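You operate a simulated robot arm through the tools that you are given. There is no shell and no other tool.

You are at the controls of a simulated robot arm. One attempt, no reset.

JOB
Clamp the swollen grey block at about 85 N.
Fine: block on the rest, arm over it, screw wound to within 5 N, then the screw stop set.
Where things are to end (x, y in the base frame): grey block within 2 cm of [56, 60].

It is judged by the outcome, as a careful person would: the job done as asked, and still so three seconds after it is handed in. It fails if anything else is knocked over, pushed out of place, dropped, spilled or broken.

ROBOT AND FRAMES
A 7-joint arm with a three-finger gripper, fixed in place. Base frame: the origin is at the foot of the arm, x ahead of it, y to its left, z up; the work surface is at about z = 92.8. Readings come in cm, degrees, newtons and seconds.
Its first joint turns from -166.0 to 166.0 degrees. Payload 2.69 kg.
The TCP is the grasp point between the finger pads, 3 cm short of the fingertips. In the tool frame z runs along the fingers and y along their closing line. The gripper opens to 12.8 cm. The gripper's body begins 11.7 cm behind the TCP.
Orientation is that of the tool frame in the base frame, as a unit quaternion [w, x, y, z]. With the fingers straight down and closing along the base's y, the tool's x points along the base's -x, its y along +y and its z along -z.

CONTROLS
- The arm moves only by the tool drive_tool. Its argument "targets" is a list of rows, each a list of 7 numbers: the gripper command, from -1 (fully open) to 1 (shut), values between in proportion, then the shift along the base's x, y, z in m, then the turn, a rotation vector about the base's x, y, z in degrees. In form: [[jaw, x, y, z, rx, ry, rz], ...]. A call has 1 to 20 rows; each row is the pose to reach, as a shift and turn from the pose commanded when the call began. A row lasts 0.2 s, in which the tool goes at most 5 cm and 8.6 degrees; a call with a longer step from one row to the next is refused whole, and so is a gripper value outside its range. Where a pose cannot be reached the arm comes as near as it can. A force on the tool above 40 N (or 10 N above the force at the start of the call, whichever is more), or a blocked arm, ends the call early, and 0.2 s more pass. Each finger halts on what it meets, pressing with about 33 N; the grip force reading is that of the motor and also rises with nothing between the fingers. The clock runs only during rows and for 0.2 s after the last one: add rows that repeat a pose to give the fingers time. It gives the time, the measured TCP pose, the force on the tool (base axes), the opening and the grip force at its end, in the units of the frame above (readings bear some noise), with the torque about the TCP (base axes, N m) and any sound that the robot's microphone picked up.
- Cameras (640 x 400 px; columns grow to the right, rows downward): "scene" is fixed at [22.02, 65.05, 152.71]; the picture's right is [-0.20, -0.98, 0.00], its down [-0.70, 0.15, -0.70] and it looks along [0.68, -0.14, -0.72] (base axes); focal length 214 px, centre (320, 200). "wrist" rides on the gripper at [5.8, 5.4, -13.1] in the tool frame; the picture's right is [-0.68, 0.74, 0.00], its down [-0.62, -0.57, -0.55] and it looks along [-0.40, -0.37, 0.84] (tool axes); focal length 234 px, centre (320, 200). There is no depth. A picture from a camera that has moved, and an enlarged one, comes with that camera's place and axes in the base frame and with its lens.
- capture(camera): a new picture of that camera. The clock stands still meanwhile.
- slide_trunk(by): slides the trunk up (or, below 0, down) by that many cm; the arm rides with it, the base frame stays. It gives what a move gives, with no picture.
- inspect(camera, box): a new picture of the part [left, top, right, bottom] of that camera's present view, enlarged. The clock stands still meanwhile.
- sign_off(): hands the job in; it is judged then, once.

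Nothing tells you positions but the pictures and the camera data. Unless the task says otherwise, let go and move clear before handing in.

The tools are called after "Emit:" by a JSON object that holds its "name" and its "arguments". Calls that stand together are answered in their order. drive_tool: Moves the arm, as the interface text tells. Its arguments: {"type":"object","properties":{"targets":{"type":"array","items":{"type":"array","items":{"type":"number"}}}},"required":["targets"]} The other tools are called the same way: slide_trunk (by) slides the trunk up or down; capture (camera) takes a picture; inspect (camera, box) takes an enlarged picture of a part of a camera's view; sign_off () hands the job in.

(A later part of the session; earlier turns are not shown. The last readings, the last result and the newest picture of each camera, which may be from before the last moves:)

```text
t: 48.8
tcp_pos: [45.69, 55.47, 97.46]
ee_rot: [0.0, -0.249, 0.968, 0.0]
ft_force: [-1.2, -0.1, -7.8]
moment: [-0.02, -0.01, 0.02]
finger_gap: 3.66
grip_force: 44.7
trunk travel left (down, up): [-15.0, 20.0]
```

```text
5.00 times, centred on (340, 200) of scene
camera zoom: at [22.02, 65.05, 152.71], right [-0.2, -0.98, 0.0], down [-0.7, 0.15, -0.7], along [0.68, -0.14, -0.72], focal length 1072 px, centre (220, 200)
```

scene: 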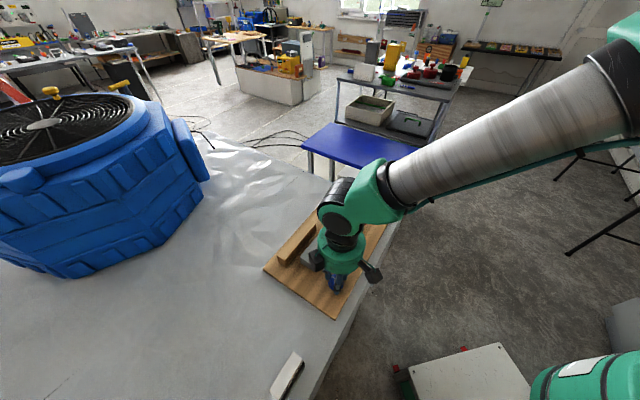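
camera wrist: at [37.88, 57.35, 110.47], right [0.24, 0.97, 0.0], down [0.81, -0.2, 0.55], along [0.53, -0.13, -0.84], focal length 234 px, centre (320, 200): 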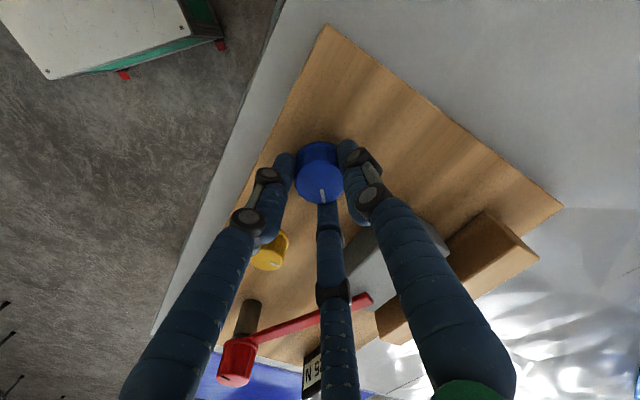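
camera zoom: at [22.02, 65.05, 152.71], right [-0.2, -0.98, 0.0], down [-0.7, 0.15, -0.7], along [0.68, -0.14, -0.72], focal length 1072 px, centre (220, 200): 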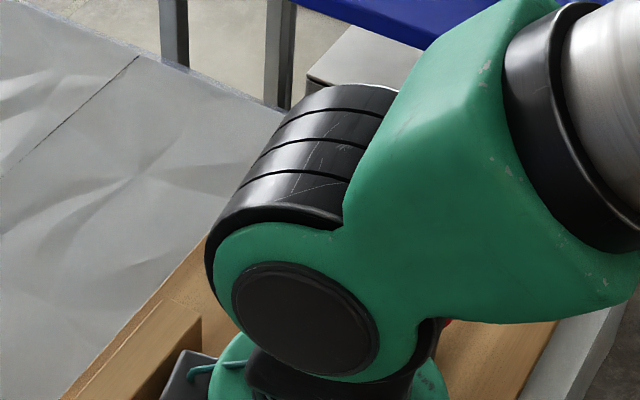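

Reads 25 N at 48° of turn, i.e. about 0.6 N per degree. I'll continue 24° more and read again.

Emit:
{"name": "drive_tool", "arguments": {"targets": [[1, 0, 0, 0, 0, 0, -4], [1, 0, 0, 0, 0, 0, -8], [1, 0, 0, 0, 0, 0, -12], [1, 0, 0, 0, 0, 0, -16], [1, 0, 0, 0, 0, 0, -20], [1, 0, 0, 0, 0, 0, -24], [1, 0, 0, 0, 0, 0, -24]]}}

Emit:
{"name": "capture", "arguments": {"camera": "wrist"}}

Emit:
{"name": "inspect", "arguments": {"camera": "wrist", "box": [330, 310, 450, 400]}}

```text
t: 50.4
tcp_pos: [45.56, 55.59, 97.34]
ee_rot: [0.0, -0.044, 0.999, 0.0]
ft_force: [9.5, -2.9, 0.5]
moment: [-0.11, -0.27, 0.04]
finger_gap: 3.63
grip_force: 45.3
trunk travel left (down, up): [-15.0, 20.0]
```

```text
taken
camera wrist: at [39.31, 60.34, 110.48], right [0.61, 0.79, 0.0], down [0.66, -0.51, 0.55], along [0.43, -0.33, -0.84], focal length 234 px, centre (320, 200)
```

wrist: 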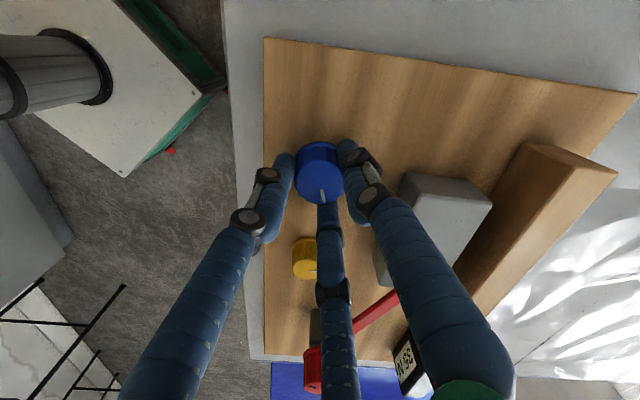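

```text
4.44 times, centred on (390, 355) of wrist
camera zoom: at [39.31, 60.34, 110.48], right [0.61, 0.79, 0.0], down [0.66, -0.51, 0.55], along [0.43, -0.33, -0.84], focal length 1041 px, centre (9, -489)
```

zoom: 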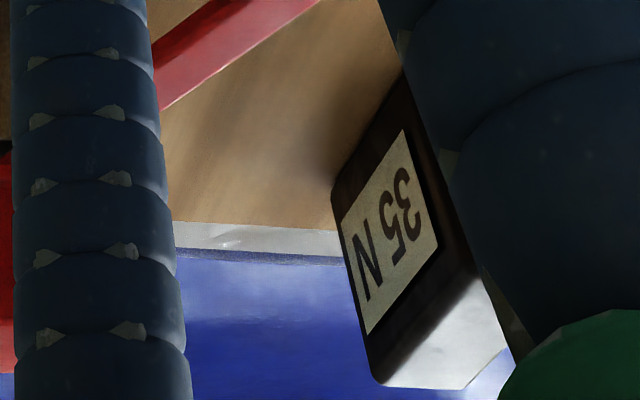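

35 N at 72° — about 0.5 N per degree with the readout rounding to 5 N. About 98° more should give 85 N; I'll turn 48° now.

Emit:
{"name": "drive_tool", "arguments": {"targets": [[1, -0.0002, 0, 0, 0, 0, -5], [1, -0.0004, 0, 0, 0, 0, -10], [1, -0.0004, 0, 0, 0, 0, -15], [1, -0.0004, 0, 0, 0, 0, -20], [1, -0.0004, 0, 0, 0, 0, -25], [1, -0.0004, 0, 0, 0, 0, -30], [1, -0.0004, 0, 0, 0, 0, -35], [1, -0.0004, 0, 0, 0, 0, -40], [1, -0.0004, 0, 0, 0, 0, -44], [1, -0.0004, 0, 0, 0, 0, -48], [1, -0.0004, 0, 0, 0, 0, -48]]}}

Emit:
{"name": "capture", "arguments": {"camera": "wrist"}}

Emit:
{"name": "capture", "arguments": {"camera": "scene"}}

```text
t: 52.8
tcp_pos: [45.57, 55.52, 97.45]
ee_rot: [0.0, 0.368, 0.93, 0.0]
ft_force: [20.9, 2.5, 4.8]
moment: [0.16, -0.8, 0.01]
finger_gap: 3.65
grip_force: 45.4
trunk travel left (down, up): [-15.0, 20.0]
```

```text
taken
camera wrist: at [44.99, 63.42, 110.48], right [1.0, 0.08, 0.0], down [0.06, -0.83, 0.55], along [0.04, -0.55, -0.84], focal length 234 px, centre (320, 200)
```

wrist: 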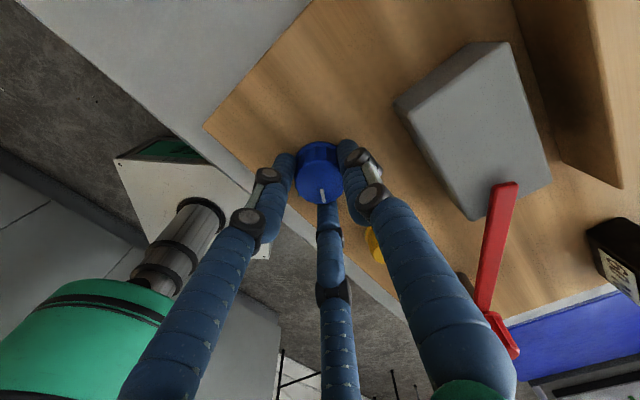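

```text
taken
```

scene: 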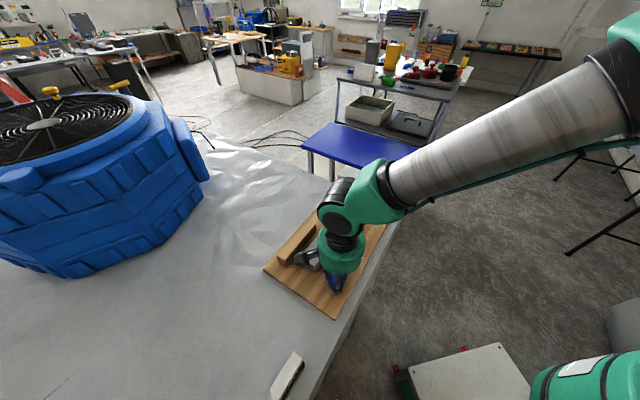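

Emit:
{"name": "inspect", "arguments": {"camera": "wrist", "box": [580, 210, 640, 310]}}

Emit:
{"name": "inspect", "arguments": {"camera": "wrist", "box": [380, 130, 580, 280]}}

```text
4.00 times, centred on (610, 260) of wrist
camera zoom: at [44.99, 63.42, 110.48], right [1.0, 0.08, 0.0], down [0.06, -0.83, 0.55], along [0.04, -0.55, -0.84], focal length 937 px, centre (-840, -40)
```

zoom: 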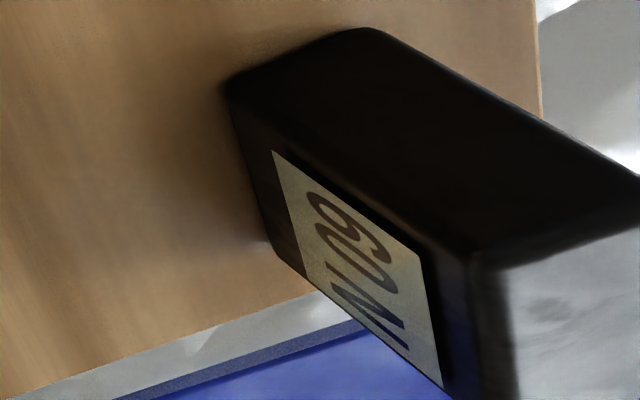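

```text
2.67 times, centred on (480, 205) of wrist
camera zoom: at [44.99, 63.42, 110.48], right [1.0, 0.08, 0.0], down [0.06, -0.83, 0.55], along [0.04, -0.55, -0.84], focal length 624 px, centre (-107, 187)
```

zoom: 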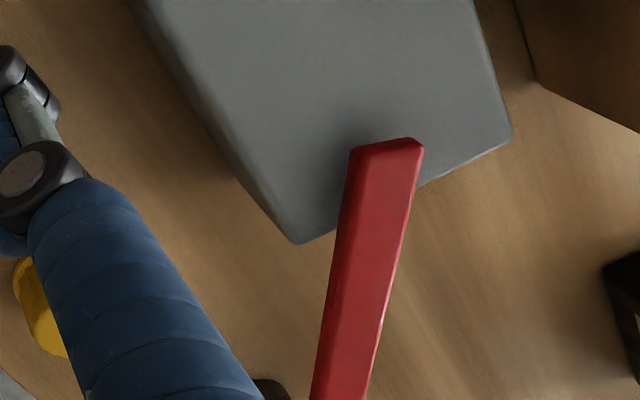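

60 N at 120° of turn, exactly 0.5 N per degree, so 50° more is needed. I'll relieve the side load and turn another 24°, watching that the wrist still follows.

Emit:
{"name": "drive_tool", "arguments": {"targets": [[1, 0.0005, 0, 0, 0, 0, -4], [1, 0.0009, 0.0001, 0, 0, 0, -8], [1, 0.0009, 0.0001, 0, 0, 0, -12], [1, 0.0009, 0.0001, 0, 0, 0, -16], [1, 0.0009, 0.0001, 0, 0, 0, -20], [1, 0.0009, 0.0001, 0, 0, 0, -24], [1, 0.0009, 0.0001, 0, 0, 0, -24]]}}

Emit:
{"name": "capture", "arguments": {"camera": "wrist"}}

```text
t: 54.4
tcp_pos: [45.61, 55.48, 97.32]
ee_rot: [0.0, 0.553, 0.833, -0.001]
ft_force: [10.4, 11.5, 9.6]
moment: [0.3, -0.32, -0.01]
finger_gap: 3.65
grip_force: 44.6
trunk travel left (down, up): [-15.0, 20.0]
```

```text
taken
camera wrist: at [48.26, 62.98, 110.48], right [0.94, -0.34, 0.0], down [-0.28, -0.79, 0.55], along [-0.18, -0.52, -0.84], focal length 234 px, centre (320, 200)
```

wrist: 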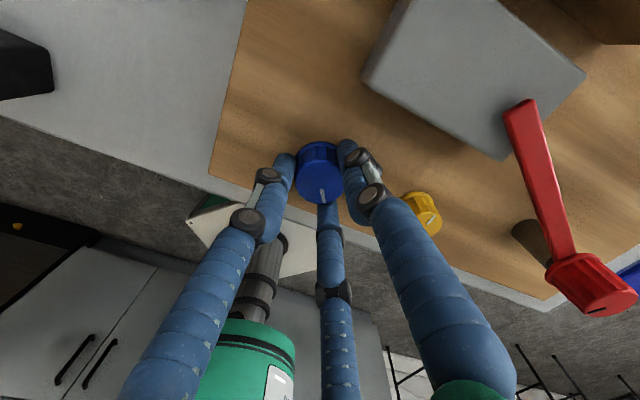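

The wrist followed; by rate it's at ~72 N. I'll turn the remaining 26°, relieving the small side loads, then let go slowly and read the display.

Emit:
{"name": "drive_tool", "arguments": {"targets": [[1, 0.0003, 0.0003, 0.0003, 0, 0, -4], [1, 0.0005, 0.0006, 0.0005, 0, 0, -8], [1, 0.0005, 0.0006, 0.0005, 0, 0, -12], [1, 0.0005, 0.0006, 0.0005, 0, 0, -16], [1, 0.0005, 0.0006, 0.0005, 0, 0, -20], [1, 0.0005, 0.0006, 0.0005, 0, 0, -24], [1, 0.0005, 0.0006, 0.0005, 0, 0, -26], [1, 0.0005, 0.0006, 0.0005, 0, 0, -26]]}}

Emit:
{"name": "capture", "arguments": {"camera": "wrist"}}

Emit:
{"name": "inspect", "arguments": {"camera": "scene", "box": [270, 170, 400, 310]}}

```text
t: 56.2
tcp_pos: [45.56, 55.5, 97.39]
ee_rot: [0.001, 0.726, 0.688, -0.001]
ft_force: [-9.1, 6.3, 4.2]
moment: [0.19, 0.26, -0.03]
finger_gap: 3.66
grip_force: 45.0
trunk travel left (down, up): [-15.0, 20.0]
```

```text
taken
camera wrist: at [51.31, 61.09, 110.46], right [0.7, -0.71, 0.0], down [-0.6, -0.58, 0.55], along [-0.39, -0.38, -0.84], focal length 234 px, centre (320, 200)
```

wrist: 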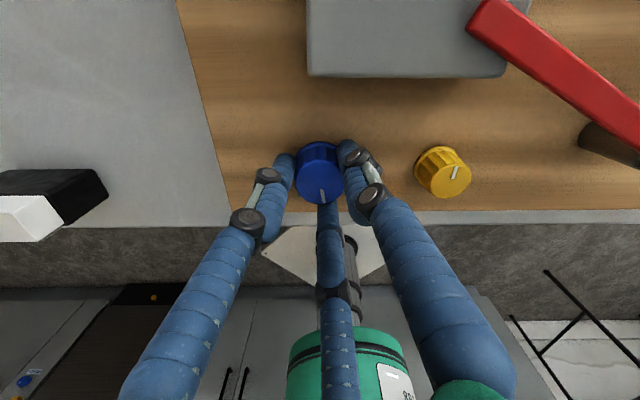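

```text
2.86 times, centred on (335, 240) of scene
camera zoom: at [22.02, 65.05, 152.71], right [-0.2, -0.98, 0.0], down [-0.7, 0.15, -0.7], along [0.68, -0.14, -0.72], focal length 613 px, centre (277, 86)
```

zoom: 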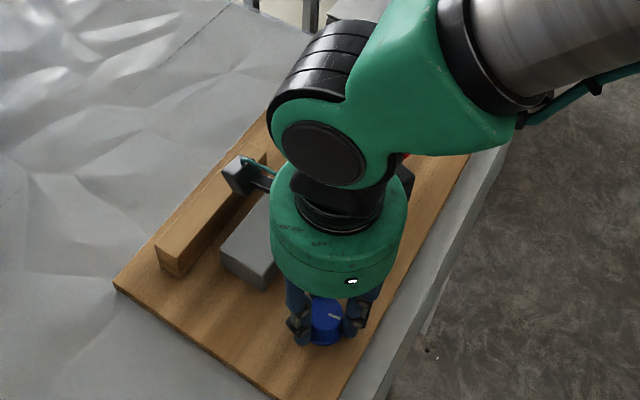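

Total screw turn is now about 170°. I'll release, rise, and move aside so the readout can be seen.

Emit:
{"name": "drive_tool", "arguments": {"targets": [[0.5, 0, 0, 0, 0, 0, 0], [0.2, 0, 0, 0, 0, 0, 0], [0, 0, 0, 0, 0, 0, 0], [0, 0, 0, 0.03, 0, 0, 0], [0, 0, 0, 0.07, 0, 0, 0], [0, 0, 0, 0.11, 0, 0, 0], [0, 0, 0, 0.13, 0, 0, 0], [0, 0, 0, 0.13, 0, 0, 0]]}}

Emit:
{"name": "capture", "arguments": {"camera": "wrist"}}

Emit:
{"name": "inspect", "arguments": {"camera": "scene", "box": [270, 170, 400, 310]}}

```text
t: 58.0
tcp_pos: [45.59, 55.67, 110.42]
ee_rot: [0.0, 0.725, 0.688, 0.0]
ft_force: [0.4, -0.6, 0.0]
moment: [0.0, -0.03, 0.01]
finger_gap: 6.39
grip_force: 0.1
trunk travel left (down, up): [-15.0, 20.0]
```

```text
taken
camera wrist: at [51.27, 61.22, 123.57], right [0.7, -0.71, 0.0], down [-0.6, -0.58, 0.55], along [-0.39, -0.38, -0.84], focal length 234 px, centre (320, 200)
```

wrist: 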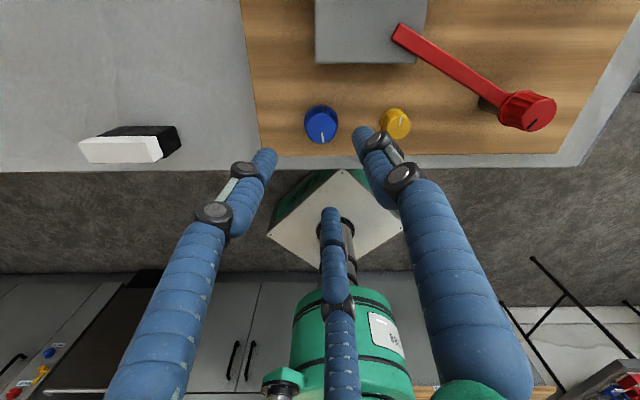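

```text
2.86 times, centred on (335, 240) of scene
camera zoom: at [22.02, 65.05, 152.71], right [-0.2, -0.98, 0.0], down [-0.7, 0.15, -0.7], along [0.68, -0.14, -0.72], focal length 613 px, centre (277, 86)
```

zoom: 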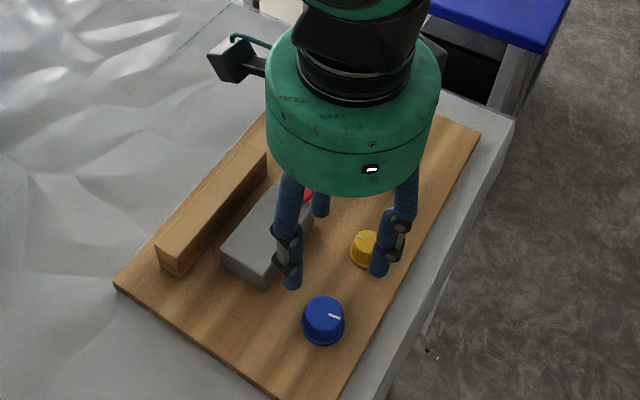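

The hand blocks the readout here, so I'll move aside toward the base and turn the wrist back to mid-range.

Emit:
{"name": "drive_tool", "arguments": {"targets": [[0, 0.0, -0.02, 0.02, 0, 0, 8], [0, 0.0, -0.04, 0.04, 0, 0, 16], [0, 0.0, -0.06, 0.06, 0, 0, 24], [0, 0.0, -0.08, 0.06, 0, 0, 32], [0, 0.0, -0.1, 0.06, 0, 0, 40], [0, 0.0, -0.12, 0.06, 0, 0, 48], [0, 0.0, -0.14, 0.06, 0, 0, 56], [0, 0.0, -0.16, 0.06, 0, 0, 64], [0, 0.0, -0.18, 0.06, 0, 0, 72], [0, 0.0, -0.2, 0.06, 0, 0, 80], [0, 0.0, -0.2, 0.06, 0, 0, 88], [0, 0.0, -0.2, 0.06, 0, 0, 93], [0, 0.0, -0.2, 0.06, 0, 0, 93]]}}

Emit:
{"name": "inspect", "arguments": {"camera": "scene", "box": [260, 170, 400, 310]}}

Emit:
{"name": "inspect", "arguments": {"camera": "scene", "box": [318, 182, 354, 217]}}

```text
t: 60.8
tcp_pos: [45.56, 35.47, 116.41]
ee_rot: [0.0, 0.001, 1.0, 0.001]
ft_force: [-0.1, -0.2, -0.4]
moment: [-0.05, 0.0, 0.0]
finger_gap: 6.39
grip_force: 0.0
trunk travel left (down, up): [-15.0, 20.0]
```

```text
2.86 times, centred on (330, 240) of scene
camera zoom: at [22.02, 65.05, 152.71], right [-0.2, -0.98, 0.0], down [-0.7, 0.15, -0.7], along [0.68, -0.14, -0.72], focal length 613 px, centre (291, 86)
```

zoom: 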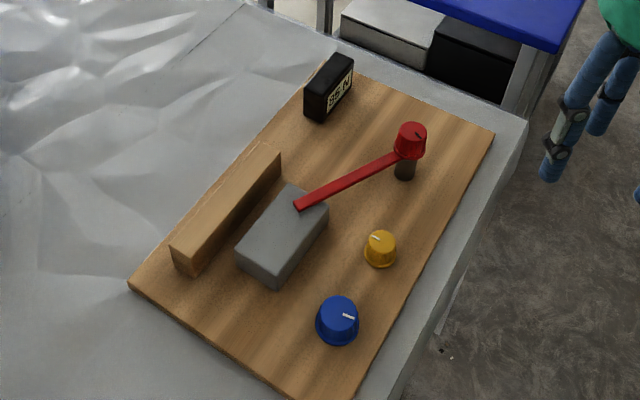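

```text
11.43 times, centred on (336, 200) of scene
camera zoom: at [22.02, 65.05, 152.71], right [-0.2, -0.98, 0.0], down [-0.7, 0.15, -0.7], along [0.68, -0.14, -0.72], focal length 2451 px, centre (137, 206)
```

zoom: 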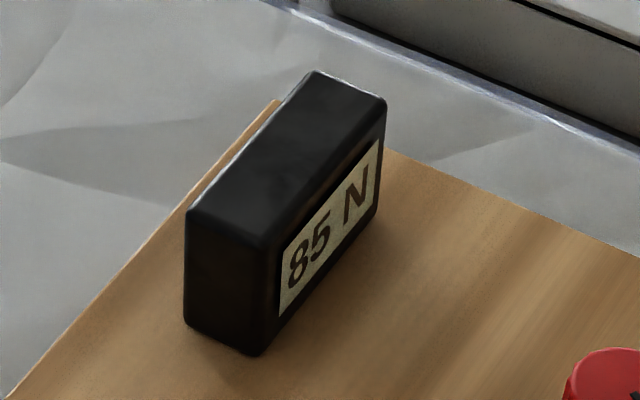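

The readout shows 85 N steadily with the hand clear. Next is the yellow knob as the screw stop; I'll hover over it and centre.

Emit:
{"name": "drive_tool", "arguments": {"targets": [[0.2, 0.01, 0.023, 0, 0, 0, 7], [0.2, 0.02, 0.047, 0, 0, 0, 14], [0.2, 0.03, 0.07, 0, 0, 0, 21], [0.2, 0.041, 0.093, 0, 0, 0, 28], [0.2, 0.051, 0.117, -0.02, 0, 0, 35], [0.2, 0.062, 0.14, -0.05, 0, 0, 42], [0.2, 0.062, 0.14, -0.09, 0, 0, 45], [0.2, 0.062, 0.14, -0.09, 0, 0, 45]]}}

Emit:
{"name": "capture", "arguments": {"camera": "wrist"}}

Emit:
{"name": "inspect", "arguments": {"camera": "wrist", "box": [260, 100, 380, 220]}}

```text
t: 62.6
tcp_pos: [51.9, 49.65, 107.41]
ee_rot: [0.0, -0.382, 0.924, 0.0]
ft_force: [0.6, 0.7, 0.1]
moment: [0.01, 0.0, -0.04]
finger_gap: 5.13
grip_force: 0.0
trunk travel left (down, up): [-15.0, 20.0]
```

```text
taken
camera wrist: at [43.95, 49.34, 120.48], right [-0.04, 1.0, 0.0], down [0.84, 0.04, 0.55], along [0.55, 0.02, -0.84], focal length 234 px, centre (320, 200)
```

wrist: 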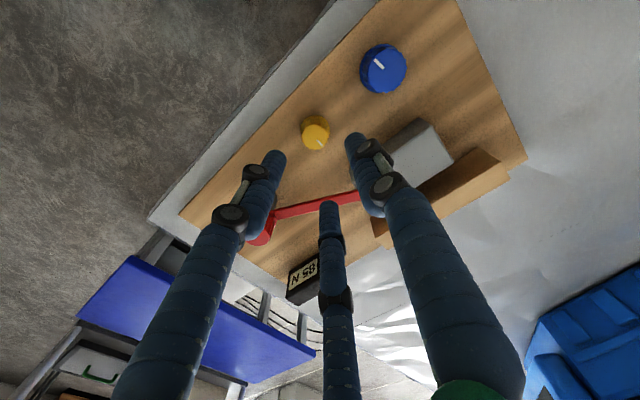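

```text
3.33 times, centred on (320, 160) of wrist
camera zoom: at [43.95, 49.34, 120.48], right [-0.04, 1.0, 0.0], down [0.84, 0.04, 0.55], along [0.55, 0.02, -0.84], focal length 781 px, centre (320, 333)
```

zoom: 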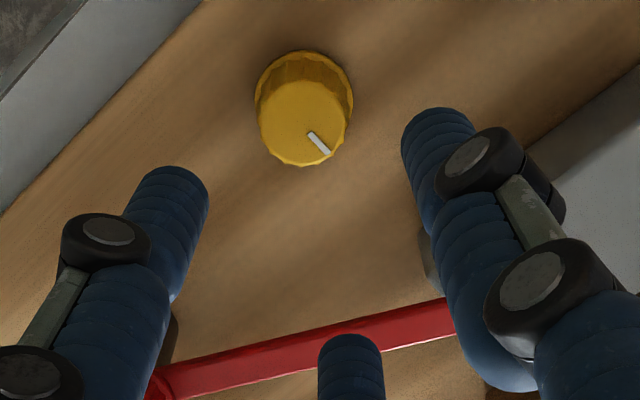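

Readout still 85 N. Yellow's centre ≈ [51.9, 49.0]; descending with a −0.6 cm y shift and re-checking.

Emit:
{"name": "drive_tool", "arguments": {"targets": [[0.2, 0, -0.006, -0.03, 0, 0, 0], [0.2, 0, -0.006, -0.06, 0, 0, 0], [0.2, 0, -0.006, -0.072, 0, 0, 0], [0.2, 0, -0.006, -0.072, 0, 0, 0]]}}

Emit:
{"name": "inspect", "arguments": {"camera": "wrist", "box": [250, 100, 400, 240]}}

```text
t: 63.6
tcp_pos: [51.88, 49.02, 100.28]
ee_rot: [0.0, -0.383, 0.924, 0.001]
ft_force: [-0.1, 0.0, -0.1]
moment: [-0.01, -0.04, 0.0]
finger_gap: 5.14
grip_force: 0.1
trunk travel left (down, up): [-15.0, 20.0]
```

```text
2.86 times, centred on (325, 170) of wrist
camera zoom: at [43.94, 48.71, 113.38], right [-0.04, 1.0, 0.0], down [0.84, 0.04, 0.55], along [0.55, 0.02, -0.84], focal length 669 px, centre (306, 286)
```

zoom: 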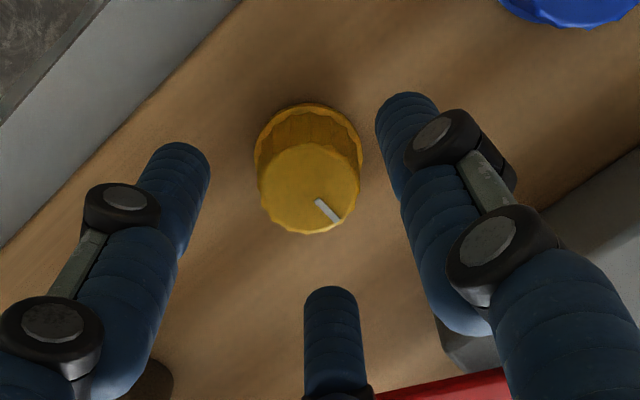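

Centred to about 1 mm. Final descent and closing on the yellow knob.

Emit:
{"name": "drive_tool", "arguments": {"targets": [[0.2, 0.001, 0, -0.015, 0, 0, 0], [0.2, 0.001, 0, -0.028, 0, 0, 0], [0.2, 0.001, 0, -0.03, 0, 0, 0], [0.4, 0.001, 0, -0.03, 0, 0, 0], [0.7, 0.001, 0, -0.03, 0, 0, 0], [1, 0.001, 0, -0.03, 0, 0, 0], [1, 0.001, 0, -0.03, 0, 0, 0]]}}

Emit:
{"name": "capture", "arguments": {"camera": "wrist"}}

```text
t: 65.2
tcp_pos: [51.89, 49.19, 97.2]
ee_rot: [0.0, -0.383, 0.924, 0.0]
ft_force: [1.0, 13.3, -3.7]
moment: [0.54, -0.11, 0.02]
finger_gap: 2.89
grip_force: 44.9
trunk travel left (down, up): [-15.0, 20.0]
```

```text
taken
camera wrist: at [44.03, 48.79, 110.34], right [-0.04, 1.0, 0.0], down [0.83, 0.04, 0.55], along [0.55, 0.02, -0.84], focal length 234 px, centre (320, 200)
```

wrist: 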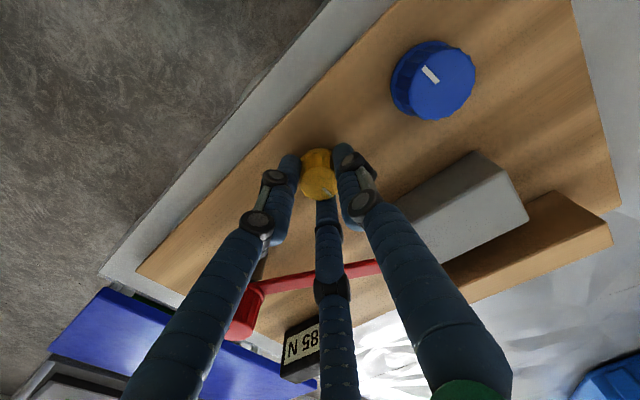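

Gripped, readout visible at 85 N. A test turn of 16° clockwise, listening and watching the readout.

Emit:
{"name": "drive_tool", "arguments": {"targets": [[1, 0, 0.0003, 0, 0, 0, -4], [1, 0, 0.0005, 0, 0, 0, -8], [1, 0, 0.0005, 0, 0, 0, -12], [1, 0, 0.0005, 0, 0, 0, -16], [1, 0, 0.0005, 0, 0, 0, -16]]}}

Emit:
{"name": "capture", "arguments": {"camera": "wrist"}}

```text
t: 66.4
tcp_pos: [52.0, 49.26, 97.26]
ee_rot: [0.0, -0.25, 0.968, 0.0]
ft_force: [-4.1, 19.8, 0.6]
moment: [0.5, 0.27, 0.03]
finger_gap: 2.9
grip_force: 45.7
trunk travel left (down, up): [-15.0, 20.0]
```

```text
taken
camera wrist: at [44.25, 51.01, 110.34], right [0.24, 0.97, 0.0], down [0.81, -0.2, 0.55], along [0.53, -0.13, -0.84], focal length 234 px, centre (320, 200)
```

wrist: 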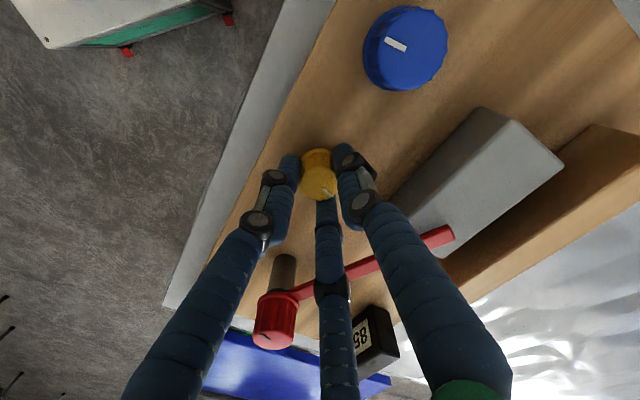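

The yellow knob turns freely and the force stays at 85 N. Continuing clockwise in steps, watching for a click or stop.

Emit:
{"name": "drive_tool", "arguments": {"targets": [[1, -0.0002, 0.0004, 0, 0, 0, -4], [1, -0.0002, 0.0008, 0, 0, 0, -8], [1, -0.0002, 0.0008, 0, 0, 0, -12], [1, -0.0002, 0.0008, 0, 0, 0, -16], [1, -0.0002, 0.0008, 0, 0, 0, -20], [1, -0.0002, 0.0008, 0, 0, 0, -24], [1, -0.0002, 0.0008, 0, 0, 0, -28], [1, -0.0002, 0.0008, 0, 0, 0, -28]]}}

Emit:
{"name": "capture", "arguments": {"camera": "wrist"}}

```text
t: 68.2
tcp_pos: [51.86, 49.16, 97.3]
ee_rot: [0.0, -0.008, 1.0, 0.0]
ft_force: [15.3, 6.4, 13.1]
moment: [0.13, -0.58, 0.02]
finger_gap: 2.9
grip_force: 45.1
trunk travel left (down, up): [-15.0, 20.0]
```

```text
taken
camera wrist: at [46.02, 54.41, 110.34], right [0.66, 0.75, 0.0], down [0.62, -0.56, 0.55], along [0.41, -0.36, -0.84], focal length 234 px, centre (320, 200)
```

wrist: 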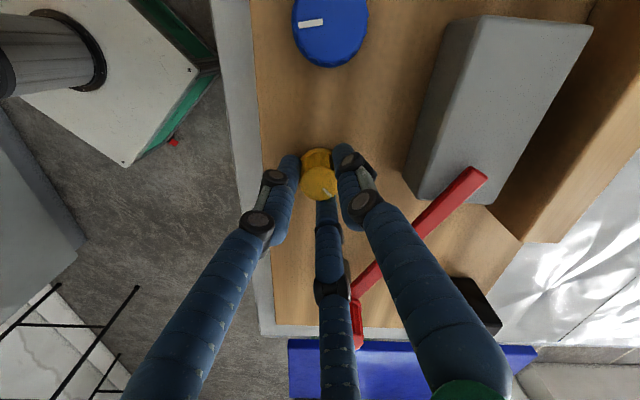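

No click yet at 44°. I'll ease the side loads and continue to 90°.

Emit:
{"name": "drive_tool", "arguments": {"targets": [[1, 0.0003, 0.0002, 0.0003, 0, 0, -5], [1, 0.0007, 0.0003, 0.0006, 0, 0, -10], [1, 0.0007, 0.0003, 0.0006, 0, 0, -15], [1, 0.0007, 0.0003, 0.0006, 0, 0, -20], [1, 0.0007, 0.0003, 0.0006, 0, 0, -25], [1, 0.0007, 0.0003, 0.0006, 0, 0, -30], [1, 0.0007, 0.0003, 0.0006, 0, 0, -35], [1, 0.0007, 0.0003, 0.0006, 0, 0, -40], [1, 0.0007, 0.0003, 0.0006, 0, 0, -46], [1, 0.0007, 0.0003, 0.0006, 0, 0, -46]]}}

Emit:
{"name": "capture", "arguments": {"camera": "wrist"}}

```text
t: 70.4
tcp_pos: [52.03, 49.09, 97.32]
ee_rot: [0.0, 0.384, 0.923, 0.0]
ft_force: [-0.5, 15.3, 5.2]
moment: [0.29, -0.04, 0.25]
finger_gap: 2.9
grip_force: 44.9
trunk travel left (down, up): [-15.0, 20.0]
```

```text
taken
camera wrist: at [51.67, 57.08, 110.33], right [1.0, 0.04, 0.0], down [0.03, -0.84, 0.55], along [0.02, -0.55, -0.84], focal length 234 px, centre (320, 200)
```

wrist: 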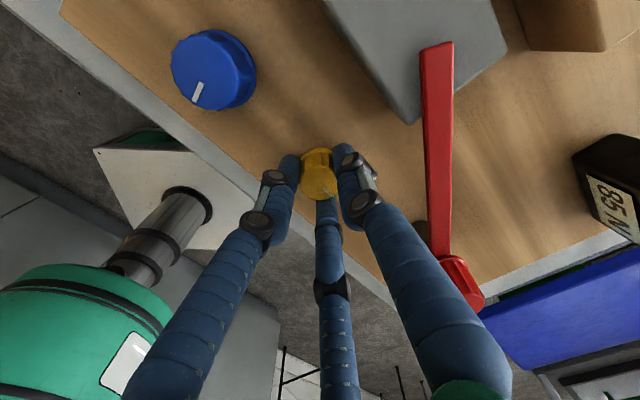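

A resisting torque (0.25 N·m) has appeared at 90°, which may be the stop engaging. Let me read the display and then try a few degrees more.

Emit:
{"name": "inspect", "arguments": {"camera": "wrist", "box": [560, 120, 640, 250]}}

Emit:
{"name": "inspect", "arguments": {"camera": "wrist", "box": [280, 130, 360, 210]}}

Emit:
{"name": "drive_tool", "arguments": {"targets": [[1, 0, 0.0005, 0, 0, 0, -2], [1, 0, 0.0007, 0, 0, 0, -4], [1, 0, 0.0007, 0, 0, 0, -6], [1, 0, 0.0007, 0, 0, 0, -6]]}}

```text
3.08 times, centred on (600, 185) of wrist
camera zoom: at [51.67, 57.08, 110.33], right [1.0, 0.04, 0.0], down [0.03, -0.84, 0.55], along [0.02, -0.55, -0.84], focal length 720 px, centre (-542, 246)
```

zoom: 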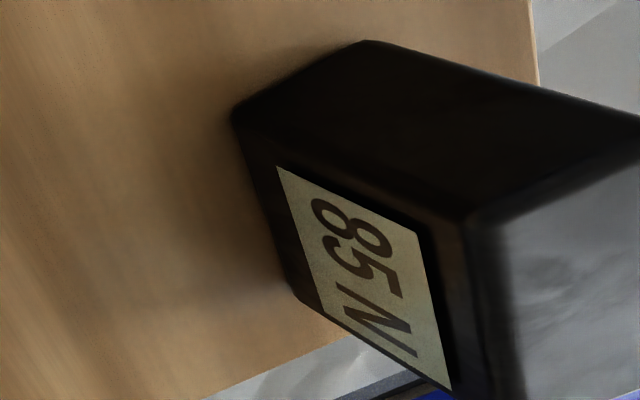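

```text
5.00 times, centred on (320, 170) of wrist
camera zoom: at [51.67, 57.08, 110.33], right [1.0, 0.04, 0.0], down [0.03, -0.84, 0.55], along [0.02, -0.55, -0.84], focal length 1171 px, centre (320, 350)
```

zoom: 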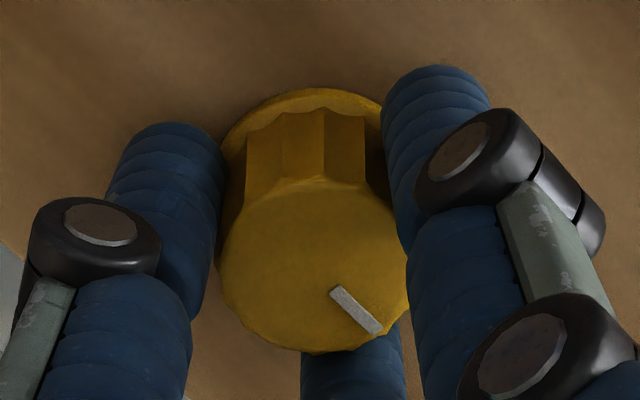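

```text
t: 71.4
tcp_pos: [52.06, 49.22, 97.31]
ee_rot: [0.0, 0.43, 0.903, 0.0]
ft_force: [6.4, 2.1, 1.8]
moment: [-0.17, -0.21, 0.43]
finger_gap: 2.87
grip_force: 44.6
trunk travel left (down, up): [-15.0, 20.0]
```

Torque is building to 0.43 N·m with little further motion, so the yellow knob has reached its end at about 90°. I'll check its pointer in relation to the fingers.

Emit:
{"name": "inspect", "arguments": {"camera": "wrist", "box": [280, 130, 360, 210]}}

Emit:
{"name": "capture", "arguments": {"camera": "wrist"}}

```text
5.00 times, centred on (320, 170) of wrist
camera zoom: at [52.5, 57.05, 110.32], right [1.0, -0.06, 0.0], down [-0.05, -0.83, 0.55], along [-0.04, -0.55, -0.84], focal length 1171 px, centre (320, 350)
```

zoom: 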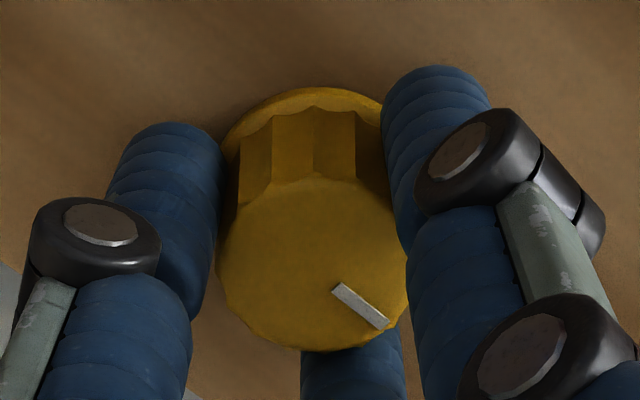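

```text
taken
camera wrist: at [52.5, 57.05, 110.32], right [1.0, -0.06, 0.0], down [-0.05, -0.83, 0.55], along [-0.04, -0.55, -0.84], focal length 234 px, centre (320, 200)
```

wrist: 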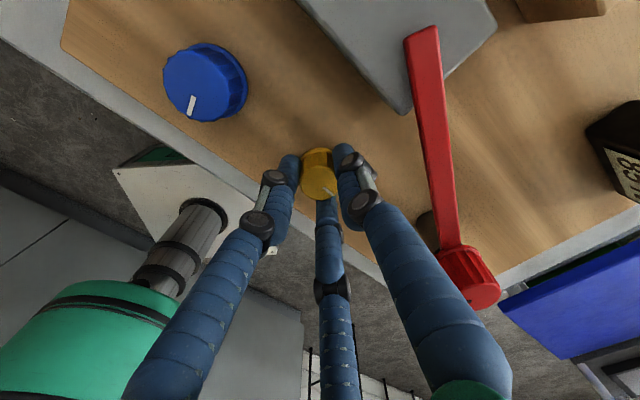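

The knob slipped ~5° against the fingers, so it is hard against its clockwise end. I'll let go, rise clear, and check the readout and pointers.

Emit:
{"name": "drive_tool", "arguments": {"targets": [[0.7, 0, 0, 0, 0, 0, 0], [0.4, 0, 0, 0, 0, 0, 0], [0.2, 0, 0, 0, 0, 0, 0], [0.2, 0, 0, 0.03, 0, 0, 0], [0.2, 0, 0, 0.07, 0, 0, 0], [0.2, 0, 0, 0.11, 0, 0, 0], [0.2, 0, 0, 0.13, 0, 0, 0], [0.2, -0.03, -0.03, 0.15, 0, 0, 0], [0.2, -0.06, -0.06, 0.15, 0, 0, 0], [0.2, -0.08, -0.09, 0.15, 0, 0, 0], [0.2, -0.08, -0.13, 0.15, 0, 0, 0], [0.2, -0.08, -0.13, 0.15, 0, 0, 0]]}}

Emit:
{"name": "inspect", "arguments": {"camera": "scene", "box": [260, 170, 400, 310]}}

Emit:
{"name": "inspect", "arguments": {"camera": "scene", "box": [318, 182, 354, 217]}}

Emit:
{"name": "inspect", "arguments": {"camera": "scene", "box": [320, 235, 370, 295]}}

```text
t: 74.0
tcp_pos: [44.08, 36.15, 112.35]
ee_rot: [0.0, 0.43, 0.903, 0.0]
ft_force: [-0.6, -0.1, 0.5]
moment: [0.03, -0.01, 0.01]
finger_gap: 5.12
grip_force: 0.0
trunk travel left (down, up): [-15.0, 20.0]
```

```text
2.86 times, centred on (330, 240) of scene
camera zoom: at [22.02, 65.05, 152.71], right [-0.2, -0.98, 0.0], down [-0.7, 0.15, -0.7], along [0.68, -0.14, -0.72], focal length 613 px, centre (291, 86)
```

zoom: 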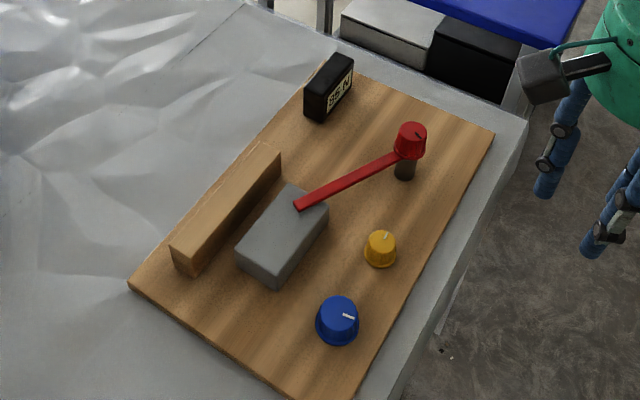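

```text
11.43 times, centred on (336, 200) of scene
camera zoom: at [22.02, 65.05, 152.71], right [-0.2, -0.98, 0.0], down [-0.7, 0.15, -0.7], along [0.68, -0.14, -0.72], focal length 2451 px, centre (137, 206)
```

zoom: 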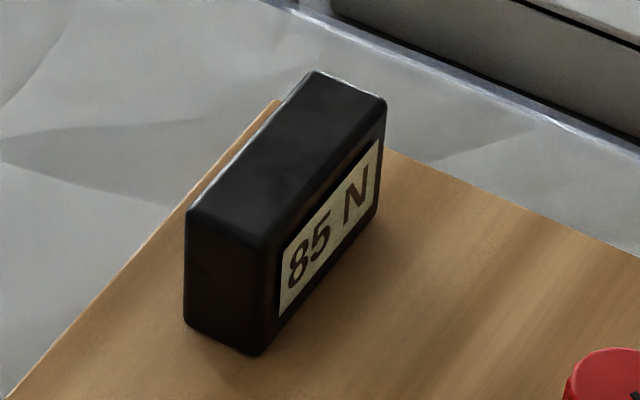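

```text
6.67 times, centred on (345, 265) of scene
camera zoom: at [22.02, 65.05, 152.71], right [-0.2, -0.98, 0.0], down [-0.7, 0.15, -0.7], along [0.68, -0.14, -0.72], focal length 1430 px, centre (153, -233)
```

zoom: 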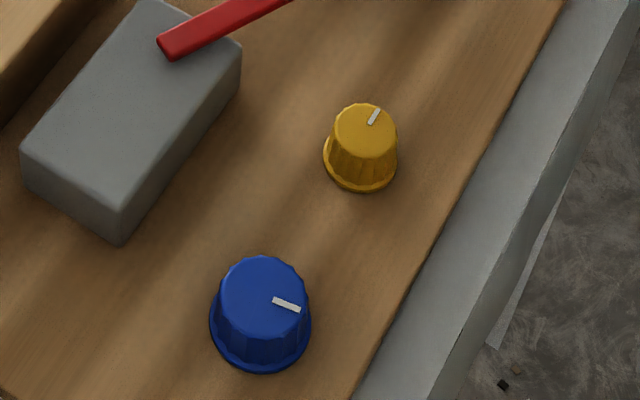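

Everything holds at 85 N; yellow has turned 90° clockwise, blue 170°. To be sure the stop really is set (and not just rotated the idle way), I'll grip the screw knob once more and feel whether it is locked with a very gentle 3° test.

Emit:
{"name": "drive_tool", "arguments": {"targets": [[0, 0.003, 0.04, 0, 0, 0, 0], [0, 0.006, 0.08, 0, 0, 0, 0], [0, 0.009, 0.12, 0, 0, 0, 0], [0, 0.012, 0.16, 0, 0, 0, 0], [0, 0.015, 0.1935, 0, 0, 0, 0], [0, 0.015, 0.1935, -0.04, 0, 0, 0], [0, 0.015, 0.1935, -0.08, 0, 0, 0], [0, 0.015, 0.1935, -0.11, 0, 0, 0], [0, 0.015, 0.1935, -0.11, 0, 0, 0]]}}

Emit:
{"name": "inspect", "arguments": {"camera": "wrist", "box": [250, 100, 400, 240]}}

Emit:
{"name": "capture", "arguments": {"camera": "wrist"}}

```text
t: 76.0
tcp_pos: [45.7, 55.75, 101.24]
ee_rot: [0.0, 0.43, 0.903, 0.0]
ft_force: [0.4, 0.1, -0.2]
moment: [-0.06, 0.0, 0.0]
finger_gap: 6.37
grip_force: 0.0
trunk travel left (down, up): [-15.0, 20.0]
```

```text
2.86 times, centred on (325, 170) of wrist
camera zoom: at [46.25, 63.62, 114.34], right [1.0, -0.06, 0.0], down [-0.05, -0.83, 0.55], along [-0.03, -0.55, -0.84], focal length 669 px, centre (306, 286)
```

zoom: 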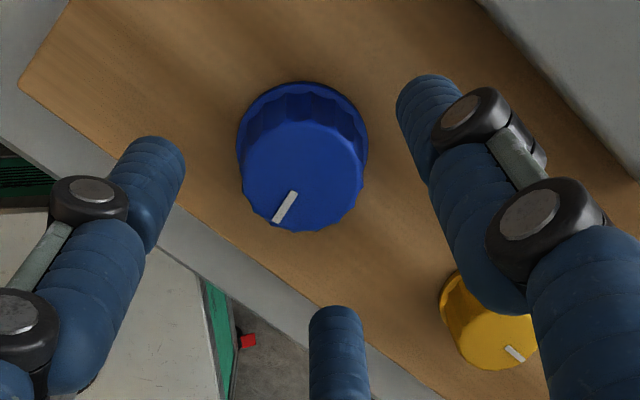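

```text
taken
camera wrist: at [46.25, 63.62, 114.34], right [1.0, -0.06, 0.0], down [-0.05, -0.83, 0.55], along [-0.03, -0.55, -0.84], focal length 234 px, centre (320, 200)
```

wrist: 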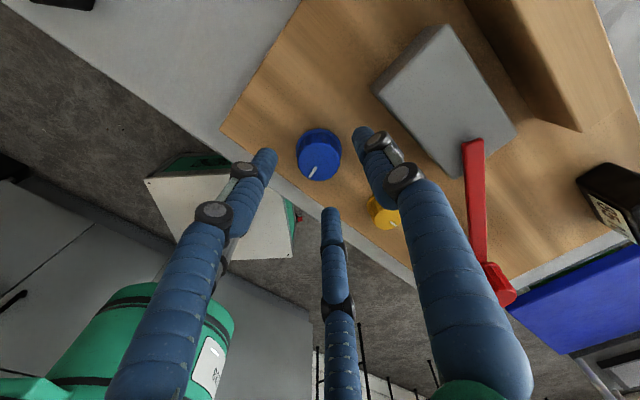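

Centred within 3 mm; adjusting, descending and closing on the blue knob, then checking the resting torque.

Emit:
{"name": "drive_tool", "arguments": {"targets": [[0, -0.001, -0.0025, -0.01, 0, 0, 0], [0, -0.001, -0.0025, -0.03, 0, 0, 0], [0, -0.001, -0.0025, -0.0385, 0, 0, 0], [0, -0.001, -0.0025, -0.0385, 0, 0, 0], [0.3, -0.001, -0.0025, -0.0385, 0, 0, 0], [0.6, -0.001, -0.0025, -0.0385, 0, 0, 0], [1, -0.001, -0.0025, -0.0385, 0, 0, 0], [1, -0.001, -0.0025, -0.0385, 0, 0, 0]]}}

Emit:
{"name": "inspect", "arguments": {"camera": "wrist", "box": [280, 130, 360, 210]}}

```text
t: 77.8
tcp_pos: [45.63, 55.47, 97.51]
ee_rot: [0.0, 0.431, 0.902, 0.001]
ft_force: [20.9, 16.5, -3.1]
moment: [0.78, -0.73, -0.04]
finger_gap: 3.7
grip_force: 44.5
trunk travel left (down, up): [-15.0, 20.0]
```

```text
5.00 times, centred on (320, 170) of wrist
camera zoom: at [46.1, 63.37, 110.65], right [1.0, -0.06, 0.0], down [-0.05, -0.84, 0.55], along [-0.03, -0.55, -0.84], focal length 1171 px, centre (320, 350)
```

zoom: 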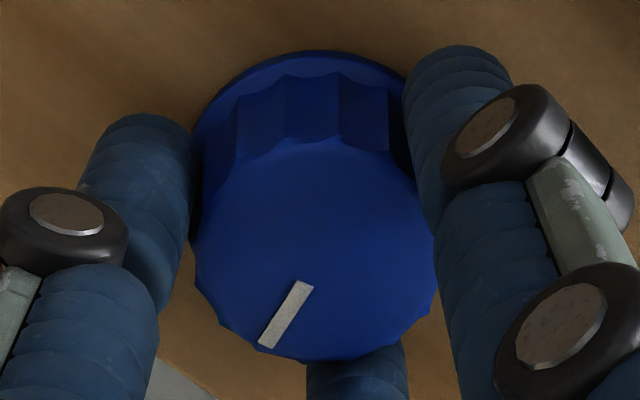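

Emit:
{"name": "drive_tool", "arguments": {"targets": [[1, 0.0004, 0.0003, 0, 0, 0, 0], [1, 0.0008, 0.0006, 0, 0, 0, 0], [1, 0.0008, 0.0006, 0, 0, 0, 1], [1, 0.0008, 0.0006, 0, 0, 0, 2], [1, 0.0008, 0.0006, 0, 0, 0, 3], [1, 0.0008, 0.0006, 0, 0, 0, 3]]}}

Emit:
{"name": "inspect", "arguments": {"camera": "wrist", "box": [280, 130, 360, 210]}}

Emit:
{"name": "capture", "arguments": {"camera": "wrist"}}

```text
t: 79.2
tcp_pos: [45.71, 55.45, 97.54]
ee_rot: [0.001, 0.407, 0.913, 0.001]
ft_force: [18.3, 22.8, 17.3]
moment: [0.48, -0.37, 0.04]
finger_gap: 3.68
grip_force: 45.0
trunk travel left (down, up): [-15.0, 20.0]
```

```text
5.00 times, centred on (320, 170) of wrist
camera zoom: at [45.69, 63.39, 110.64], right [1.0, -0.01, 0.0], down [-0.01, -0.84, 0.55], along [0.0, -0.55, -0.84], focal length 1171 px, centre (320, 350)
```

zoom: 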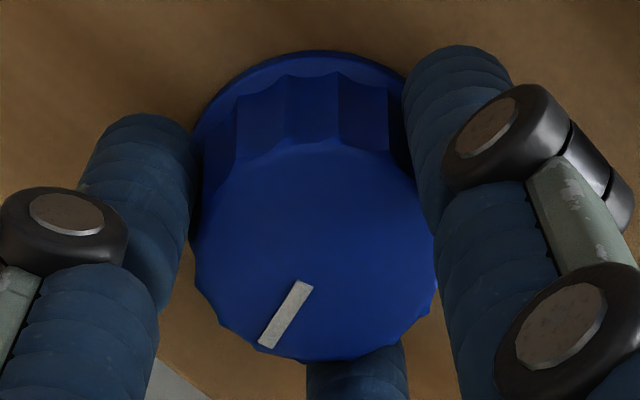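

```text
taken
camera wrist: at [45.69, 63.39, 110.64], right [1.0, -0.01, 0.0], down [-0.01, -0.84, 0.55], along [0.0, -0.55, -0.84], focal length 234 px, centre (320, 200)
```

wrist: 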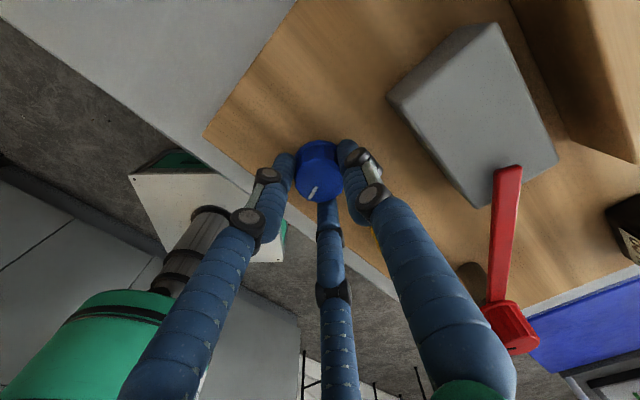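

The knob moved 3° with no resistance, so it isn't locked in this direction. Let me see what the readout says now.

Emit:
{"name": "inspect", "arguments": {"camera": "wrist", "box": [590, 180, 640, 280]}}

Emit:
{"name": "capture", "arguments": {"camera": "scene"}}

```text
4.00 times, centred on (615, 230) of wrist
camera zoom: at [45.69, 63.39, 110.64], right [1.0, -0.01, 0.0], down [-0.01, -0.84, 0.55], along [0.0, -0.55, -0.84], focal length 937 px, centre (-860, 80)
```

zoom: 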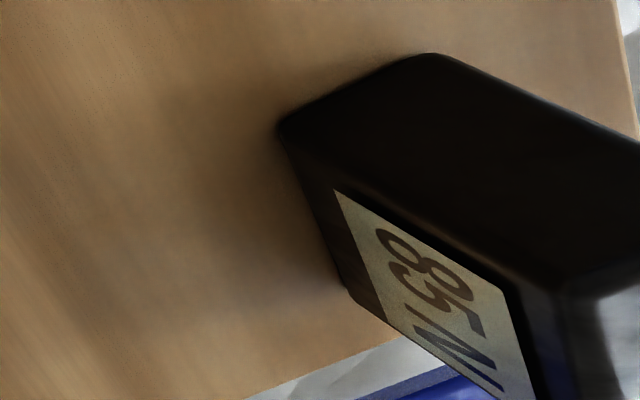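

```text
taken
```

scene: 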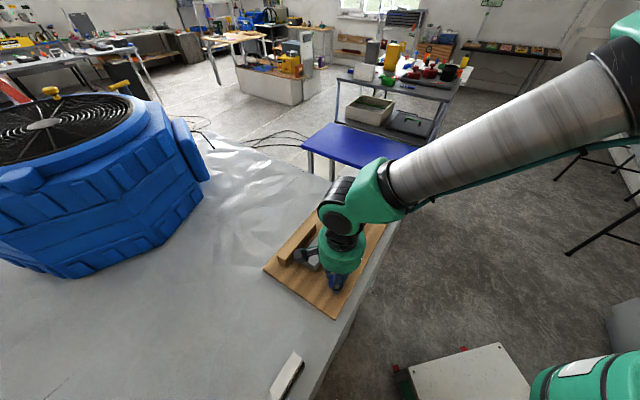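

The readout still shows 85, but 3° is only 1.5 N and the display rounds to 5 N. I'll turn 6° more counter-clockwise to see whether the force actually responds, then restore it.

Emit:
{"name": "drive_tool", "arguments": {"targets": [[1, 0.0004, 0.0004, 0.0004, 0, 0, 1], [1, 0.0007, 0.0008, 0.0008, 0, 0, 2], [1, 0.0007, 0.0008, 0.0008, 0, 0, 3], [1, 0.0007, 0.0008, 0.0008, 0, 0, 4], [1, 0.0007, 0.0008, 0.0008, 0, 0, 5], [1, 0.0007, 0.0008, 0.0008, 0, 0, 6], [1, 0.0007, 0.0008, 0.0008, 0, 0, 6]]}}

Emit:
{"name": "inspect", "arguments": {"camera": "wrist", "box": [590, 180, 640, 280]}}

Emit:
{"name": "inspect", "arguments": {"camera": "wrist", "box": [280, 130, 360, 210]}}

```text
t: 80.8
tcp_pos: [45.52, 55.54, 97.52]
ee_rot: [0.0, 0.358, 0.934, 0.0]
ft_force: [18.2, 23.6, 18.1]
moment: [0.7, -0.51, 0.02]
finger_gap: 3.69
grip_force: 45.1
trunk travel left (down, up): [-15.0, 20.0]
```

```text
4.00 times, centred on (615, 230) of wrist
camera zoom: at [44.87, 63.37, 110.63], right [1.0, 0.09, 0.0], down [0.08, -0.83, 0.55], along [0.05, -0.55, -0.84], focal length 937 px, centre (-860, 80)
```

zoom: 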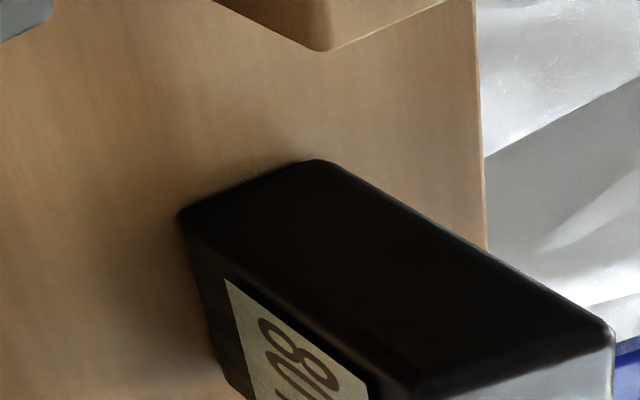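

```text
5.00 times, centred on (320, 170) of wrist
camera zoom: at [44.87, 63.37, 110.63], right [1.0, 0.09, 0.0], down [0.08, -0.83, 0.55], along [0.05, -0.55, -0.84], focal length 1171 px, centre (320, 350)
```

zoom: 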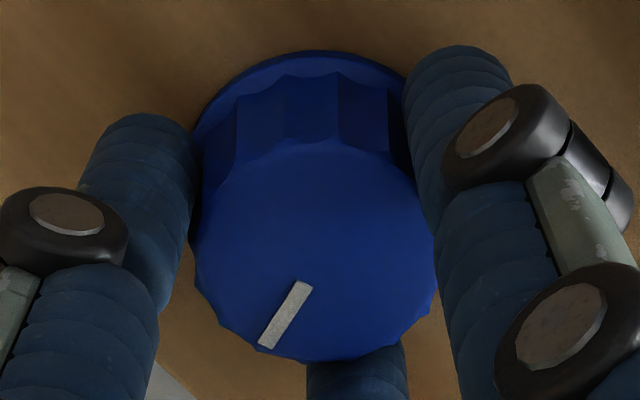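

The force follows the screw (80 N now), so the screw isn't locked. I'll restore it 9° clockwise to 85 N, then explore the yellow knob's other direction.

Emit:
{"name": "drive_tool", "arguments": {"targets": [[1, 0.0004, 0.0005, 0.0005, 0, 0, -2], [1, 0.0008, 0.0009, 0.001, 0, 0, -4], [1, 0.0008, 0.0009, 0.001, 0, 0, -6], [1, 0.0008, 0.0009, 0.001, 0, 0, -8], [1, 0.0008, 0.0009, 0.001, 0, 0, -9.2], [1, 0.0008, 0.0009, 0.001, 0, 0, -9.2]]}}

Emit:
{"name": "inspect", "arguments": {"camera": "wrist", "box": [590, 180, 640, 280]}}

Emit:
{"name": "inspect", "arguments": {"camera": "wrist", "box": [280, 130, 360, 210]}}

```text
t: 82.2
tcp_pos: [45.69, 55.48, 97.55]
ee_rot: [0.0, 0.432, 0.902, 0.001]
ft_force: [5.6, 15.4, 11.9]
moment: [0.29, -0.09, 0.03]
finger_gap: 3.68
grip_force: 45.0
trunk travel left (down, up): [-15.0, 20.0]
```

```text
4.00 times, centred on (615, 230) of wrist
camera zoom: at [46.17, 63.41, 110.61], right [1.0, -0.07, 0.0], down [-0.06, -0.83, 0.55], along [-0.04, -0.55, -0.84], focal length 937 px, centre (-860, 80)
```

zoom: 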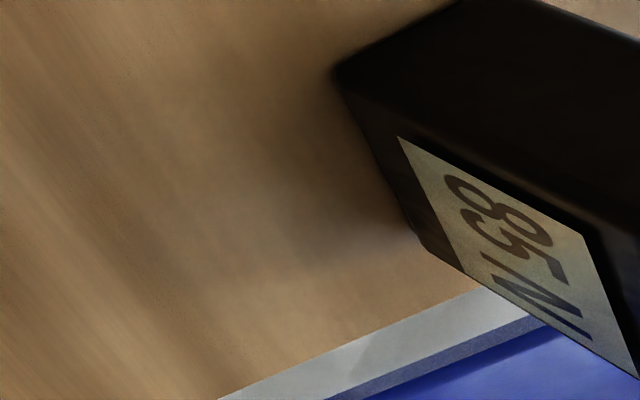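

```text
5.00 times, centred on (320, 170) of wrist
camera zoom: at [46.17, 63.41, 110.61], right [1.0, -0.07, 0.0], down [-0.06, -0.83, 0.55], along [-0.04, -0.55, -0.84], focal length 1171 px, centre (320, 350)
```

zoom: 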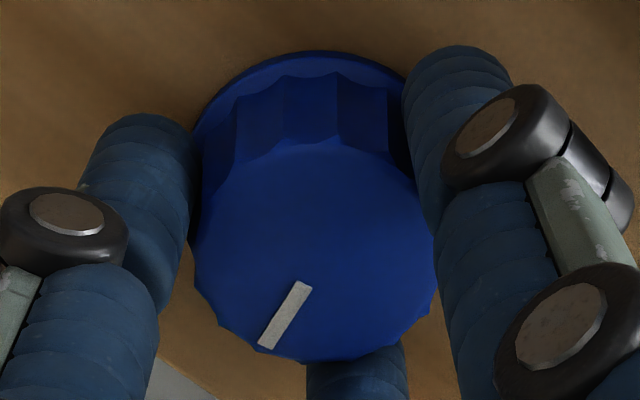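

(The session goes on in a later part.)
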